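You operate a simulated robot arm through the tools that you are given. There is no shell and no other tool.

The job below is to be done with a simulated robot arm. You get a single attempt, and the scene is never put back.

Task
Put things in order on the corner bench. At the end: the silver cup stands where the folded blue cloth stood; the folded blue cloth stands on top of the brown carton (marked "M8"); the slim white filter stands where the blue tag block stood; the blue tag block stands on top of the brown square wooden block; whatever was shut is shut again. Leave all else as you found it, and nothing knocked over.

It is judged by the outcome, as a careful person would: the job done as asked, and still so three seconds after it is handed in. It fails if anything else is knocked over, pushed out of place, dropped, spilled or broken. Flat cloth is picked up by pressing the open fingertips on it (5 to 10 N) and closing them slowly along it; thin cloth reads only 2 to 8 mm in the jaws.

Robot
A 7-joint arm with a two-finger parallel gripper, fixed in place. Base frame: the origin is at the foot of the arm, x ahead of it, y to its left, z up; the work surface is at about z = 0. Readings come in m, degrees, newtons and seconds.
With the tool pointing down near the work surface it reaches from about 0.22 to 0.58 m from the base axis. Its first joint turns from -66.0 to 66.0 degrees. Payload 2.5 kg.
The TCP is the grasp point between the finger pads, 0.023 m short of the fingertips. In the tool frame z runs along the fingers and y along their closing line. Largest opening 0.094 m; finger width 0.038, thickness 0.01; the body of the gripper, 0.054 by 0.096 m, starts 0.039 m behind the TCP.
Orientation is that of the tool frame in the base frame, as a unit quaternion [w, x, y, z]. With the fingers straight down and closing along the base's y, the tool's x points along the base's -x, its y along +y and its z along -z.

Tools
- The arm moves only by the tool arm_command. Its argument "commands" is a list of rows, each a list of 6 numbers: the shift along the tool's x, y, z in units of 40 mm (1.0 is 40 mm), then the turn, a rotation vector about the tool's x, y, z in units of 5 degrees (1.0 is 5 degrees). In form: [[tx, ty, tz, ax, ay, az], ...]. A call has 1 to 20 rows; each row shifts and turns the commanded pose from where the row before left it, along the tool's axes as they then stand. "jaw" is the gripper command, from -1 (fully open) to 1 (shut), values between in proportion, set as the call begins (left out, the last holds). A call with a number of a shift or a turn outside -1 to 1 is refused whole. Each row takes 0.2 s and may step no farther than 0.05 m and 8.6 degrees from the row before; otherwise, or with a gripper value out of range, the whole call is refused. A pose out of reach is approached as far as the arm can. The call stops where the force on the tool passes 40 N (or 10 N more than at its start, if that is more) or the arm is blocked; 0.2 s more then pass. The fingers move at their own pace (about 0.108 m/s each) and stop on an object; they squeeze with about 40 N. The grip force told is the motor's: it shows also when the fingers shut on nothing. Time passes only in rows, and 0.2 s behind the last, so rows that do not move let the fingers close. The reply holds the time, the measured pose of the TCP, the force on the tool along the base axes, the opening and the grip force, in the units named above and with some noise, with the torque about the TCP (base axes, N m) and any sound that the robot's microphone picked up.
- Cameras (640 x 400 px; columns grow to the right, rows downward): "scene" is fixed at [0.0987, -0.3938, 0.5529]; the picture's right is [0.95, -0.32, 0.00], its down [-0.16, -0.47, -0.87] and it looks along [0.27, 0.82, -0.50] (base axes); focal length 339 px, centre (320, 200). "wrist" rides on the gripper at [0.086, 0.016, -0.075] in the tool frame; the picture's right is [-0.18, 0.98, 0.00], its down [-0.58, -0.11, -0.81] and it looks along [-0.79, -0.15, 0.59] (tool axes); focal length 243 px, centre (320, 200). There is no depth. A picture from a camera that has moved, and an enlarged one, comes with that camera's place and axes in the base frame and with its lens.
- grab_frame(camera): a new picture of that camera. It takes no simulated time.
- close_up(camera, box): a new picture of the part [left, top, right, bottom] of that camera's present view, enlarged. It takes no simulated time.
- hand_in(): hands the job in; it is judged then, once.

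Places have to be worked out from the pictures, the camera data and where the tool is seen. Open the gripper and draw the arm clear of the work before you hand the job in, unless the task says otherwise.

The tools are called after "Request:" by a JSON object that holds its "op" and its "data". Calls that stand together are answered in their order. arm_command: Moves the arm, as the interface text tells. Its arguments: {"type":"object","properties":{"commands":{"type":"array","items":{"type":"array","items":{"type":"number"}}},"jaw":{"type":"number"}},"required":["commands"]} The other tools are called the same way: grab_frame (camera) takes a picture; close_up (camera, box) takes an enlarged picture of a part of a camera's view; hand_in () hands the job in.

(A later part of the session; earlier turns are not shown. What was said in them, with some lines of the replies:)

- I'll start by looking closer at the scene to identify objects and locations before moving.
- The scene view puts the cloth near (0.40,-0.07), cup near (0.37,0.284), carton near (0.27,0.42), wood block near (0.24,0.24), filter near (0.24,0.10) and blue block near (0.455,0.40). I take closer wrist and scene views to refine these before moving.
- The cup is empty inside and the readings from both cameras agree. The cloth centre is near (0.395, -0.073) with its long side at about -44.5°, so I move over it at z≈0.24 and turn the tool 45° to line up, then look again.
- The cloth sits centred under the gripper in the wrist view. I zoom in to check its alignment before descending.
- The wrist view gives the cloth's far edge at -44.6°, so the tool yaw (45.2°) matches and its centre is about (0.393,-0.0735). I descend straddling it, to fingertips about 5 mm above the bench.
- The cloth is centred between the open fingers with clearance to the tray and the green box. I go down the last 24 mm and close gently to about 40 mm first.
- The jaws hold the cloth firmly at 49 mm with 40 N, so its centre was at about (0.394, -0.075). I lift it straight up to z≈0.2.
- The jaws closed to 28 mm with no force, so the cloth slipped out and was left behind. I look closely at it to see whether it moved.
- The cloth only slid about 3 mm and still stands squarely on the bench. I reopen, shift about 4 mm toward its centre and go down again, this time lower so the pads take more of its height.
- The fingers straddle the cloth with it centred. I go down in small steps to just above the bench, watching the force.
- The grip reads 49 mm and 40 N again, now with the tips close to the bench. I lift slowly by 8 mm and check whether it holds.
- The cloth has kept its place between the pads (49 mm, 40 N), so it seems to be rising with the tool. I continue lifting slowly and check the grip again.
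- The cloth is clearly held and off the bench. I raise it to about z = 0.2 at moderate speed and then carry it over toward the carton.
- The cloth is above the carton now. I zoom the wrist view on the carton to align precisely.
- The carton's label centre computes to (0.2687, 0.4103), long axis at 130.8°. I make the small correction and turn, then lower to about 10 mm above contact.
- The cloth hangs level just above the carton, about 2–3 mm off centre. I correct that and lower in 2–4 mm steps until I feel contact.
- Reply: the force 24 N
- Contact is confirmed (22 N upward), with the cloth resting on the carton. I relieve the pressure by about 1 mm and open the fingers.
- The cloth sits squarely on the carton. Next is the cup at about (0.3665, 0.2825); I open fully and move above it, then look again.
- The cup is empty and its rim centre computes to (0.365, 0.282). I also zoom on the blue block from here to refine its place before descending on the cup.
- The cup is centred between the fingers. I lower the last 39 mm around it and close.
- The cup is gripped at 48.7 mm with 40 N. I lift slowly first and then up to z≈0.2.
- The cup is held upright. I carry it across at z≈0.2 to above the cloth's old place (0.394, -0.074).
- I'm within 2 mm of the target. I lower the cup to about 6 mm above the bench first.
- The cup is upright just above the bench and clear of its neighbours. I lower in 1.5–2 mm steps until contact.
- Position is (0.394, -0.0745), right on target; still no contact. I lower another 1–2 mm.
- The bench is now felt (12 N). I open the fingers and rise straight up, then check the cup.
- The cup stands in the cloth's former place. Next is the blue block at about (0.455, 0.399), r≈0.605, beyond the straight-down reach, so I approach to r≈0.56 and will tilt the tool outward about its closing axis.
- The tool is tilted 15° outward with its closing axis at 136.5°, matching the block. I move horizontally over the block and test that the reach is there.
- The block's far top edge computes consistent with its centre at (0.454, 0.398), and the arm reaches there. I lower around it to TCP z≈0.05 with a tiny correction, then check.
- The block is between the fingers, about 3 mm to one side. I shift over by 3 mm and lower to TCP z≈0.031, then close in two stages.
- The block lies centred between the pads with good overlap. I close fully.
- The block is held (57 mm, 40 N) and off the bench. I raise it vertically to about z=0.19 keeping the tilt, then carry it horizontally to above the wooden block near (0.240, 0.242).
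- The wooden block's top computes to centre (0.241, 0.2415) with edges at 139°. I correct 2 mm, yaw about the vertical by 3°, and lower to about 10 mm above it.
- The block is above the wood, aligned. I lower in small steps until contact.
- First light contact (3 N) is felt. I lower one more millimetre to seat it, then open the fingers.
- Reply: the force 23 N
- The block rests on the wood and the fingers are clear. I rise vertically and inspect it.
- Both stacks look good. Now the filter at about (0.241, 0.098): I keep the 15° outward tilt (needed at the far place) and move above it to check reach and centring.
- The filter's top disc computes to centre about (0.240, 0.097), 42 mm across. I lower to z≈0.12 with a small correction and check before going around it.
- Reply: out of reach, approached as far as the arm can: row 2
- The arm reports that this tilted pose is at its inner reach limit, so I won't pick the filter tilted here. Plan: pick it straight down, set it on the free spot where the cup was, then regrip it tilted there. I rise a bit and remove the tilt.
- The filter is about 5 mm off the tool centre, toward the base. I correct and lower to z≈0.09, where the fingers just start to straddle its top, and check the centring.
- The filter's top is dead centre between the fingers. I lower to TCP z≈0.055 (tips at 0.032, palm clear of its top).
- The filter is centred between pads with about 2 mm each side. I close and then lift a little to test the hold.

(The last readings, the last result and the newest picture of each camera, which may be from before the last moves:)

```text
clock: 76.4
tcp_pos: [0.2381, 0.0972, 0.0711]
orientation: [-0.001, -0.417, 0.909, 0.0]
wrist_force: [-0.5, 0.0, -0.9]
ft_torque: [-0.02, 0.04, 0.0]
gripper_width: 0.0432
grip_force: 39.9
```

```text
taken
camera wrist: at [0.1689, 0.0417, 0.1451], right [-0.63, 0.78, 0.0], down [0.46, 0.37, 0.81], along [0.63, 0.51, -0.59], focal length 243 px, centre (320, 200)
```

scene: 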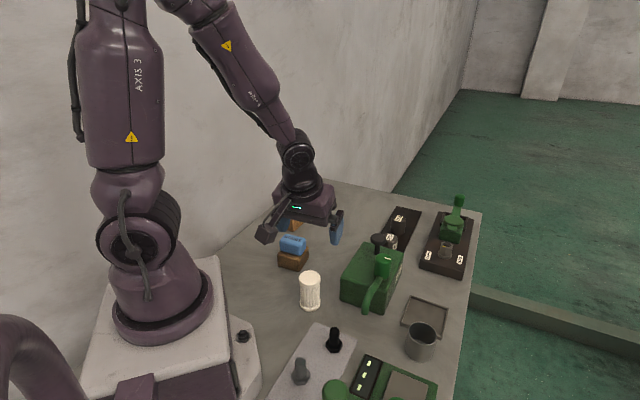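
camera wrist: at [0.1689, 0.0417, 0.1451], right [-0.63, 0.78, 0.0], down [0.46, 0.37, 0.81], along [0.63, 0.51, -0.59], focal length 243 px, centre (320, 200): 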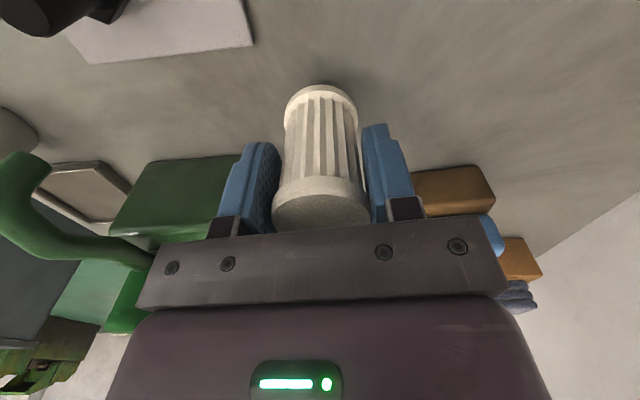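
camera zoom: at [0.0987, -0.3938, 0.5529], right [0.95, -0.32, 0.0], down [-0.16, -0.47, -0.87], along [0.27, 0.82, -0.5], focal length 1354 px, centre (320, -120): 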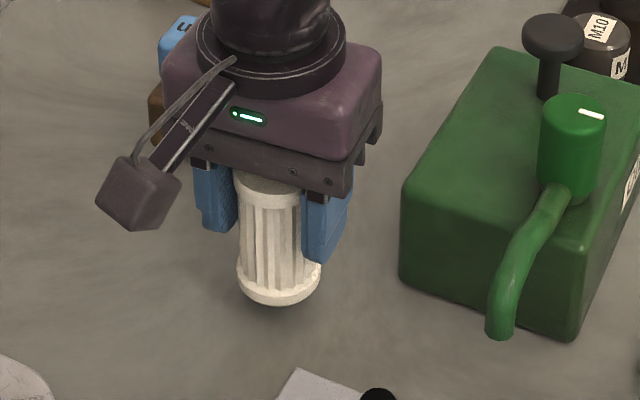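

The filter is held firmly and hangs upright. I raise it to z≈0.21 and carry it toward the blue block's old place, first testing at height whether a straight-down pose can reach there at all.

Request:
{"op": "arm_command", "data": {"commands": [[0, 0, -0.4, 0, 0, 0], [0, 0, -0.6, 0, 0, 0], [0, 0, -0.7, 0, 0, 0], [0, 0, -0.7, 0, 0, 0], [0, 0, -0.6, 0, 0, 0], [0, 0, -0.4, 0, 0, 0], [0, 0, 0, 0, 0, 0]]}}

Request:
{"op": "arm_command", "data": {"commands": [[-0.35, 0.038, 0, 0, 0, 0], [-0.6, 0.065, 0, 0, 0, 0], [-0.65, 0.07, 0, 0, 0, 0], [-0.65, 0.07, 0, 0, 0, 0], [-0.65, 0.07, 0, 0, 0, 0], [-0.65, 0.07, 0, 0, 0, 0], [-0.65, 0.07, 0, 0, 0, 0], [-0.65, 0.07, 0, 0, 0, 0], [-0.65, 0.07, 0, 0, 0, 0], [-0.65, 0.07, 0, 0, 0, 0], [-0.65, 0.07, 0, 0, 0, 0], [-0.65, 0.07, 0, 0, 0, 0], [-0.65, 0.07, 0, 0, 0, 0], [-0.26, 0.03, 0, 0, 0, 0], [0, 0, 0, 0, 0, 0]]}}

Request:
{"op": "grab_frame", "data": {"camera": "scene"}}

Request:
{"op": "grab_frame", "data": {"camera": "wrist"}}

```text
clock: 78.0
tcp_pos: [0.239, 0.0974, 0.2073]
orientation: [0.0, -0.418, 0.909, 0.001]
wrist_force: [-0.6, 0.5, 0.1]
ft_torque: [-0.01, -0.03, 0.01]
gripper_width: 0.0433
grip_force: 39.7
```

```text
clock: 81.2
tcp_pos: [0.4291, 0.3744, 0.2089]
orientation: [0.0, -0.417, 0.909, -0.001]
wrist_force: [0.5, -0.5, -0.8]
ft_torque: [-0.02, -0.02, -0.02]
gripper_width: 0.0431
grip_force: 40.0
```

```text
taken
```

scene: 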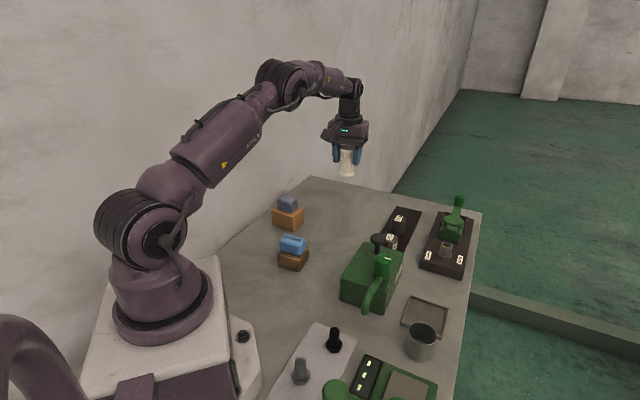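

```text
taken
camera wrist: at [0.3604, 0.3187, 0.2812], right [-0.63, 0.78, 0.0], down [0.46, 0.37, 0.81], along [0.63, 0.5, -0.59], focal length 243 px, centre (320, 200)
```

wrist: 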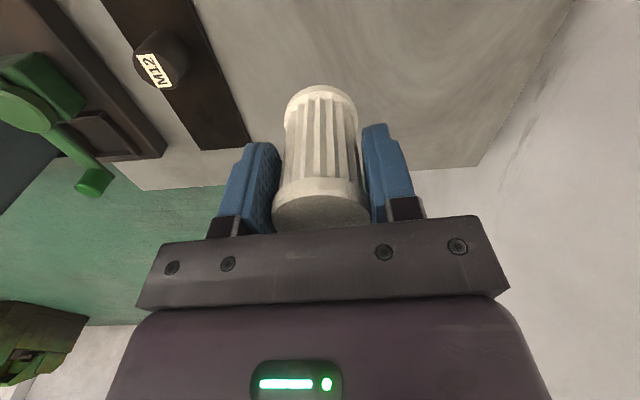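

The filter is upright at r≈0.57. I move the last 36 mm outward and test-lower to z≈0.12, watching for an out-of-reach message.

Request:
{"op": "arm_command", "data": {"commands": [[-0.3, -0.034, 0, 0, 0, 0], [-0.3, -0.034, 0, 0, 0, 0], [-0.3, -0.034, 0, 0, 0, 0], [0, 0, 0, 0, 0, 0]]}}

Request:
{"op": "arm_command", "data": {"commands": [[0, 0, 0.5, 0, 0, 0], [0, 0, 0.6, 0, 0, 0], [0, 0, 0.6, 0, 0, 0], [0, 0, 0.4, 0, 0, 0], [0, 0, 0, 0, 0, 0]]}}

```text
clock: 82.2
tcp_pos: [0.4506, 0.3951, 0.2066]
orientation: [0.0, -0.418, 0.909, 0.0]
wrist_force: [0.1, 0.2, -0.8]
ft_torque: [0.01, -0.02, -0.01]
gripper_width: 0.0429
grip_force: 40.7
out of reach, approached as far as the arm can: row 3
```

```text
clock: 83.4
tcp_pos: [0.4502, 0.3947, 0.1226]
orientation: [0.0, -0.418, 0.908, -0.001]
wrist_force: [0.2, -0.4, -0.9]
ft_torque: [0.03, 0.0, 0.02]
gripper_width: 0.0432
grip_force: 39.5
```

The limit is only about 5 mm short of the target at that height, and no limit was hit on the way down. I try the remaining 5–6 mm outward here.

Request:
{"op": "arm_command", "data": {"commands": [[-0.07, -0.01, 0, 0, 0, 0], [-0.07, -0.01, 0, 0, 0, 0], [0, 0, 0, 0, 0, 0]]}}

Request:
{"op": "grab_frame", "data": {"camera": "wrist"}}

Request:
{"op": "close_up", "data": {"camera": "scene", "box": [290, 140, 410, 230]}}

```text
clock: 84.2
tcp_pos: [0.4532, 0.3951, 0.1244]
orientation: [-0.001, -0.418, 0.908, 0.001]
wrist_force: [0.5, -0.3, -0.5]
ft_torque: [0.03, 0.0, -0.01]
gripper_width: 0.043
grip_force: 39.9
```

```text
taken
camera wrist: at [0.3845, 0.3409, 0.1976], right [-0.63, 0.78, 0.0], down [0.46, 0.37, 0.81], along [0.63, 0.51, -0.59], focal length 243 px, centre (320, 200)
```

wrist: 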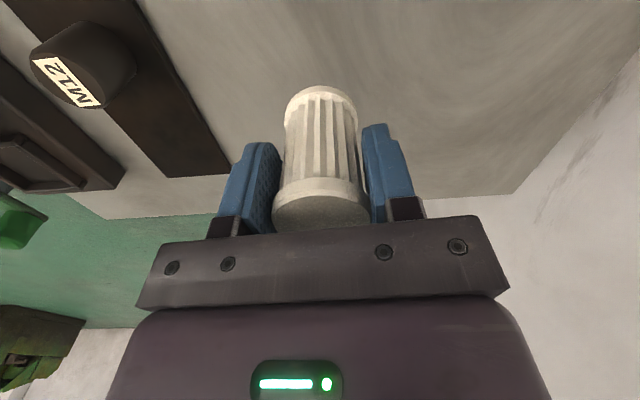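

```text
4.44 times, centred on (350, 185) of scene
camera zoom: at [0.0987, -0.3938, 0.5529], right [0.95, -0.32, 0.0], down [-0.16, -0.47, -0.87], along [0.27, 0.82, -0.5], focal length 1505 px, centre (187, 267)
```

zoom: 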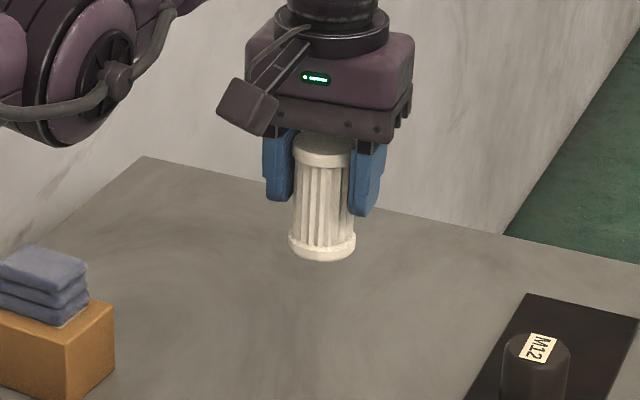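

No limit hit; TCP is about (0.453, 0.396), nearly on target. I continue down to about 9 mm above bench contact (contact expected at TCP z≈0.055).

Request:
{"op": "arm_command", "data": {"commands": [[0, 0, 0.4, 0, 0, 0], [0, 0, 0.5, 0, 0, 0], [0, 0, 0.4, 0, 0, 0], [0, 0, 0.15, 0, 0, 0], [0, 0, 0, 0, 0, 0]]}}

Request:
{"op": "arm_command", "data": {"commands": [[0, 0, 0, 0, 0, 0]]}}

Request:
{"op": "close_up", "data": {"camera": "scene", "box": [290, 140, 410, 230]}}

Request:
{"op": "grab_frame", "data": {"camera": "wrist"}}

```text
clock: 85.4
tcp_pos: [0.4506, 0.3919, 0.065]
orientation: [0.0, -0.418, 0.908, -0.001]
wrist_force: [0.2, -0.2, -0.7]
ft_torque: [0.02, 0.01, 0.03]
gripper_width: 0.0431
grip_force: 39.9
out of reach, approached as far as the arm can: row 2
```

```text
clock: 85.8
tcp_pos: [0.451, 0.3924, 0.0646]
orientation: [0.0, -0.418, 0.908, 0.001]
wrist_force: [-1.5, 0.4, -1.0]
ft_torque: [0.0, 0.0, 0.0]
gripper_width: 0.0432
grip_force: 40.5
```

```text
4.44 times, centred on (350, 185) of scene
camera zoom: at [0.0987, -0.3938, 0.5529], right [0.95, -0.32, 0.0], down [-0.16, -0.47, -0.87], along [0.27, 0.82, -0.5], focal length 1505 px, centre (187, 267)
```

zoom: 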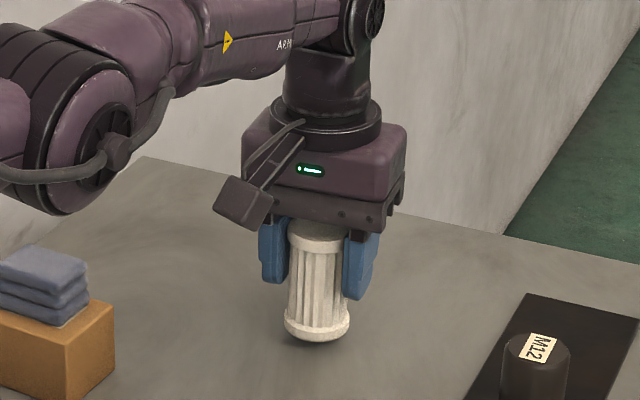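

```text
taken
camera wrist: at [0.3818, 0.3368, 0.1389], right [-0.63, 0.78, 0.0], down [0.46, 0.37, 0.81], along [0.63, 0.51, -0.59], focal length 243 px, centre (320, 200)
```

wrist: 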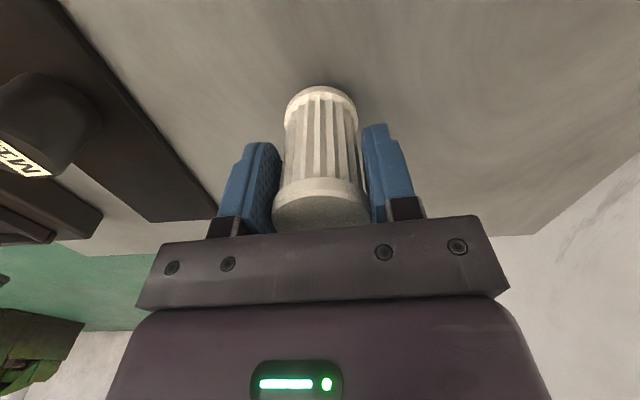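

Straight down the arm stops about 7 mm short of the target. A 2° outward lean of the hand recovers that; the filter will settle flat on release (base 42 mm wide). I lean 2° and shift outward.

Request:
{"op": "arm_command", "data": {"commands": [[0, 0, 0, 0, -0.4, 0], [-0.07, 0.015, 0, 0, 0, 0], [-0.06, 0.015, 0, 0, 0, 0], [0, 0, 0, 0, 0, 0]]}}

Request:
{"op": "arm_command", "data": {"commands": [[0, 0, 0.08, 0, 0, 0], [0, 0, 0.05, 0, 0, 0], [0, 0, 0, 0, 0, 0]]}}

```text
clock: 86.8
tcp_pos: [0.4541, 0.3983, 0.0663]
orientation: [0.016, -0.418, 0.908, 0.008]
wrist_force: [-0.4, 0.9, -0.6]
ft_torque: [-0.01, 0.02, -0.03]
gripper_width: 0.0431
grip_force: 40.0
```

```text
clock: 87.6
tcp_pos: [0.4523, 0.3968, 0.0607]
orientation: [0.016, -0.417, 0.909, 0.007]
wrist_force: [0.5, -0.3, 0.1]
ft_torque: [-0.01, 0.02, 0.01]
gripper_width: 0.043
grip_force: 40.2
```

The arm now reaches (0.453, 0.397) without any limit message, at z≈0.061. I lower in 1–2 mm steps to contact.

Request:
{"op": "arm_command", "data": {"commands": [[0, 0, 0.05, 0, 0, 0], [0, 0, 0.03, 0, 0, 0], [0, 0, 0, 0, 0, 0]]}}

Request:
{"op": "arm_command", "data": {"commands": [[0, 0, 0.03, 0, 0, 0], [0, 0, 0, 0, 0, 0]]}}

Request:
{"op": "close_up", "data": {"camera": "scene", "box": [310, 170, 390, 230]}}

```text
clock: 88.4
tcp_pos: [0.4531, 0.3957, 0.0589]
orientation: [0.016, -0.418, 0.908, 0.007]
wrist_force: [-0.5, -0.1, -0.3]
ft_torque: [0.01, 0.0, 0.01]
gripper_width: 0.0431
grip_force: 40.3
```

```text
clock: 89.0
tcp_pos: [0.4526, 0.3978, 0.0562]
orientation: [0.016, -0.417, 0.909, 0.008]
wrist_force: [-0.4, 0.1, -0.2]
ft_torque: [-0.02, 0.02, 0.04]
gripper_width: 0.043
grip_force: 39.7
```

```text
6.67 times, centred on (350, 200) of scene
camera zoom: at [0.0987, -0.3938, 0.5529], right [0.95, -0.32, 0.0], down [-0.16, -0.47, -0.87], along [0.27, 0.82, -0.5], focal length 2257 px, centre (120, 200)
```

zoom: 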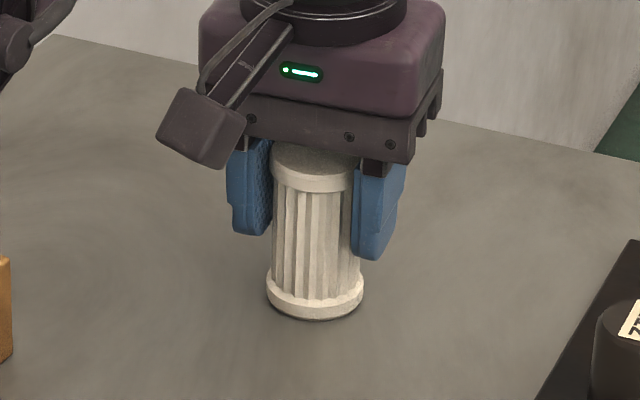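

The filter is about 1 mm above the bench. I take sub-millimetre steps until force shows.

Request:
{"op": "arm_command", "data": {"commands": [[0, 0, 0.02, 0, 0, 0], [0, 0, 0, 0, 0, 0]]}}

Request:
{"op": "arm_command", "data": {"commands": [[0, 0, 0.015, 0, 0, 0], [0, 0, 0, 0, 0, 0]]}}

```text
clock: 89.6
tcp_pos: [0.4528, 0.3971, 0.0563]
orientation: [0.016, -0.417, 0.909, 0.007]
wrist_force: [-0.2, -0.5, 3.4]
ft_torque: [-0.12, 0.05, 0.02]
gripper_width: 0.0431
grip_force: 39.2
```

```text
clock: 90.2
tcp_pos: [0.4524, 0.3972, 0.0563]
orientation: [0.016, -0.418, 0.908, 0.009]
wrist_force: [1.2, -0.9, 3.3]
ft_torque: [-0.07, -0.03, -0.03]
gripper_width: 0.0431
grip_force: 40.0
```

Light contact (3 N) at the inner edge. I press down one more millimetre so that the base seats flatter, then release gently.

Request:
{"op": "arm_command", "data": {"commands": [[0, 0, 0.02, 0, 0, 0], [0, 0, 0, 0, 0, 0]]}}

Request:
{"op": "arm_command", "data": {"commands": [[0, 0, 0, 0, 0, 0], [0, 0, 0, 0, 0, 0], [0, 0, 0, 0, 0, 0]], "jaw": -0.05}}

Request:
{"op": "close_up", "data": {"camera": "scene", "box": [310, 170, 390, 230]}}

```text
clock: 90.8
tcp_pos: [0.4529, 0.3973, 0.056]
orientation: [0.017, -0.418, 0.908, 0.007]
wrist_force: [-1.0, -1.0, 12.3]
ft_torque: [-0.25, 0.14, 0.0]
gripper_width: 0.0433
grip_force: 39.8
```

```text
clock: 91.6
tcp_pos: [0.4511, 0.3969, 0.0539]
orientation: [0.017, -0.417, 0.909, 0.008]
wrist_force: [0.0, -0.3, -0.4]
ft_torque: [-0.01, -0.01, 0.0]
gripper_width: 0.0495
grip_force: 0.0
```

```text
6.67 times, centred on (350, 200) of scene
camera zoom: at [0.0987, -0.3938, 0.5529], right [0.95, -0.32, 0.0], down [-0.16, -0.47, -0.87], along [0.27, 0.82, -0.5], focal length 2257 px, centre (120, 200)
```

zoom: 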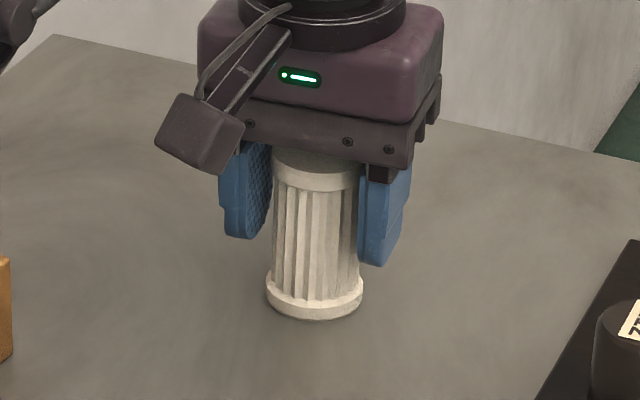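

The filter stands upright and free. I open wide and rise straight up, then check everything.

Request:
{"op": "arm_command", "data": {"commands": [[0, 0, 0, 0, 0, 0], [0, 0, 0, 0, 0, 0], [0, 0, 0, 0, 0, 0]], "jaw": -0.9}}

Request:
{"op": "arm_command", "data": {"commands": [[-0.01, 0, -0.3, 0, 0, 0], [-0.02, 0, -0.6, 0, 0, 0], [-0.03, 0, -0.9, 0, 0, 0], [-0.03, 0, -0.9, 0, 0, 0], [-0.03, 0, -0.9, 0, 0, 0], [0, 0, 0, 0, 0, 0]]}}

Request:
{"op": "close_up", "data": {"camera": "scene", "box": [250, 150, 410, 270]}}

Request:
{"op": "grab_frame", "data": {"camera": "wrist"}}

```text
clock: 92.4
tcp_pos: [0.4518, 0.3973, 0.0541]
orientation: [0.016, -0.418, 0.908, 0.008]
wrist_force: [0.4, 0.4, -1.1]
ft_torque: [0.0, -0.02, 0.01]
gripper_width: 0.0893
grip_force: 0.0
```

```text
clock: 93.8
tcp_pos: [0.4506, 0.4004, 0.1967]
orientation: [0.015, -0.418, 0.908, 0.007]
wrist_force: [-0.6, 0.6, -0.7]
ft_torque: [-0.01, 0.02, -0.01]
gripper_width: 0.0893
grip_force: 0.1
```

```text
3.33 times, centred on (330, 210) of scene
camera zoom: at [0.0987, -0.3938, 0.5529], right [0.95, -0.32, 0.0], down [-0.16, -0.47, -0.87], along [0.27, 0.82, -0.5], focal length 1129 px, centre (287, 167)
```

zoom: 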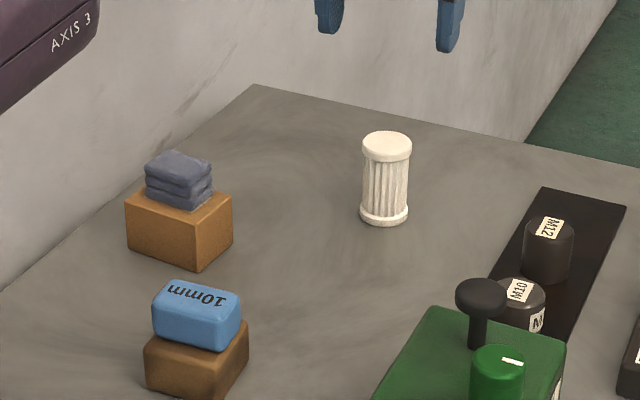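

```text
taken
camera wrist: at [0.3802, 0.3425, 0.2678], right [-0.63, 0.78, 0.01], down [0.44, 0.35, 0.83], along [0.64, 0.52, -0.56], focal length 243 px, centre (320, 200)
```

wrist: 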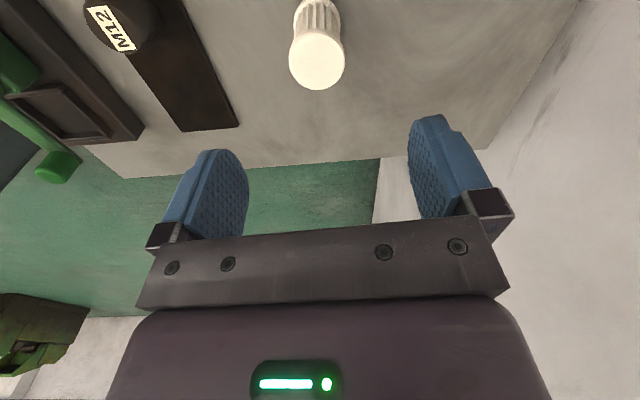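

Everything is placed: the filter stands upright at the blue block's old spot. I retract the arm up and inward, clear of the work, with the gripper open, then inspect the whole bench.

Request:
{"op": "arm_command", "data": {"commands": [[0.4, 0, -0.5, 0, 0.4, 0], [0.5, 0, -0.6, 0, 0, 0], [0.5, 0, -0.6, 0, 0, 0], [0.5, 0, -0.6, 0, 0, 0], [0.5, 0, -0.6, 0, 0, 0], [0.6, 0, -0.3, 0, 0, 0], [0.6, 0, 0, 0, 0, 0], [0, 0, 0, 0, 0, 0]], "jaw": -1}}

Request:
{"op": "grab_frame", "data": {"camera": "scene"}}

Request:
{"op": "close_up", "data": {"camera": "scene", "box": [240, 170, 400, 270]}}

Request:
{"op": "close_up", "data": {"camera": "scene", "box": [340, 190, 500, 290]}}

Request:
{"op": "close_up", "data": {"camera": "scene", "box": [260, 290, 460, 400]}}

Request:
{"op": "grab_frame", "data": {"camera": "wrist"}}

```text
clock: 95.6
tcp_pos: [0.3577, 0.2867, 0.3234]
orientation: [0.0, -0.418, 0.909, 0.0]
wrist_force: [-0.4, -0.6, -0.4]
ft_torque: [-0.05, 0.02, -0.01]
gripper_width: 0.094
grip_force: 0.0
```

```text
taken
```

scene: 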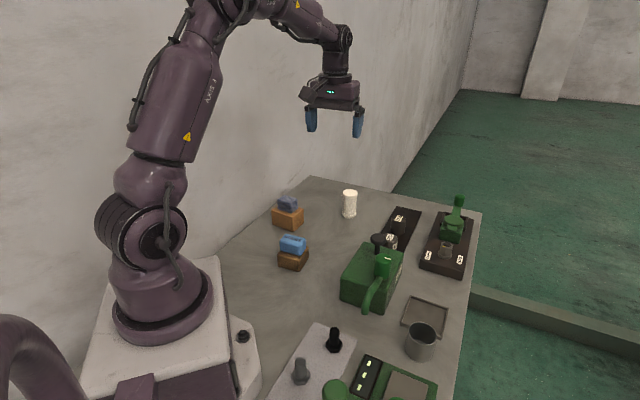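

```text
4.00 times, centred on (320, 220) of scene
camera zoom: at [0.0987, -0.3939, 0.5529], right [0.95, -0.32, 0.0], down [-0.16, -0.47, -0.87], along [0.27, 0.82, -0.5], focal length 1354 px, centre (320, 120)
```

zoom: 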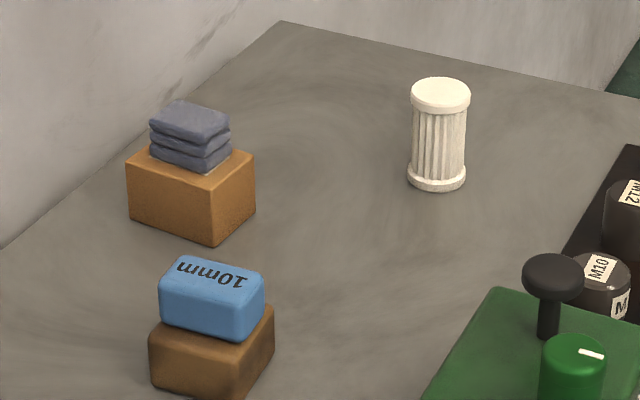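

```text
4.00 times, centred on (420, 240) of scene
camera zoom: at [0.0987, -0.3939, 0.5529], right [0.95, -0.32, 0.0], down [-0.16, -0.47, -0.87], along [0.27, 0.82, -0.5], focal length 1354 px, centre (-80, 40)
```

zoom: 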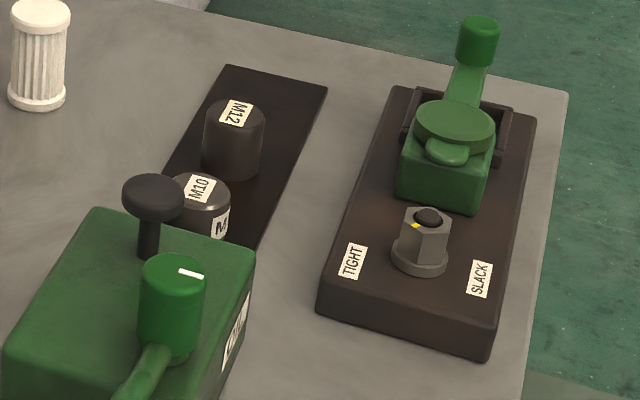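

```text
3.20 times, centred on (360, 345) of scene
camera zoom: at [0.0987, -0.3939, 0.5529], right [0.95, -0.32, 0.0], down [-0.16, -0.47, -0.87], along [0.27, 0.82, -0.5], focal length 1084 px, centre (192, -264)
```

zoom: 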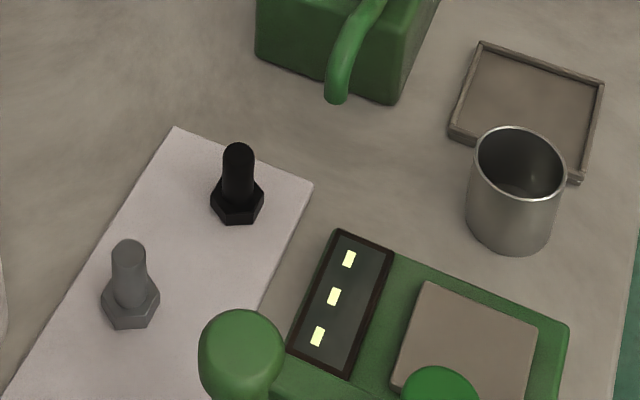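

```text
taken
camera wrist: at [0.2885, 0.2307, 0.3974], right [-0.63, 0.78, 0.0], down [0.46, 0.37, 0.81], along [0.63, 0.51, -0.59], focal length 243 px, centre (320, 200)
```

wrist: 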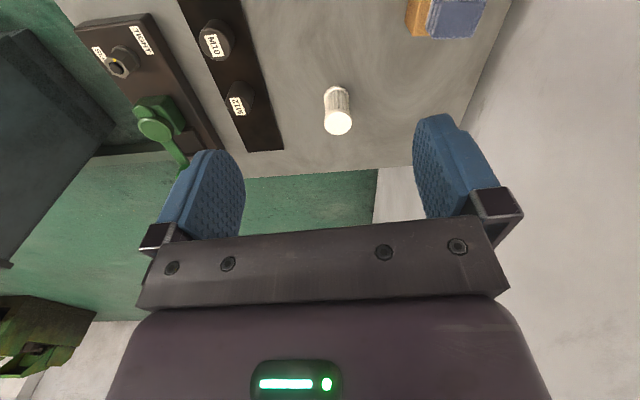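

All four items are where asked: cloth on the carton, cup on the cloth's old spot, blue block on the wooden block, and filter on the blue block's old spot. Nothing else appears shifted against the first pictures, and the arm is clear with the gripper open, so I hand in.

Request:
{"op": "hand_in", "data": {}}

```text
The job is handed in.
```

All four items are in their new places and the job is handed in; I don't have the verdict.

- **Silver cup:** it stands upright where the folded blue cloth was, within a few millimetres.
- **Folded blue cloth:** it sits squarely on top of the brown "M8" carton. My first grip slipped and slid it about 3 mm along the bench before the second grip held.
- **Blue tag block:** it rests on the brown square wooden block, lined up with its edges.
- **Slim white filter:** it stands upright where the blue tag block was. By the last pictures it is about 5 to 8 mm from the block's old centre. The arm could not quite reach that spot pointing straight down, so I leaned the hand 2° and set the filter down that way.

Nothing shut had to be opened. In the final pictures nothing else appears moved or knocked over. The gripper is open and the arm is clear of the work.
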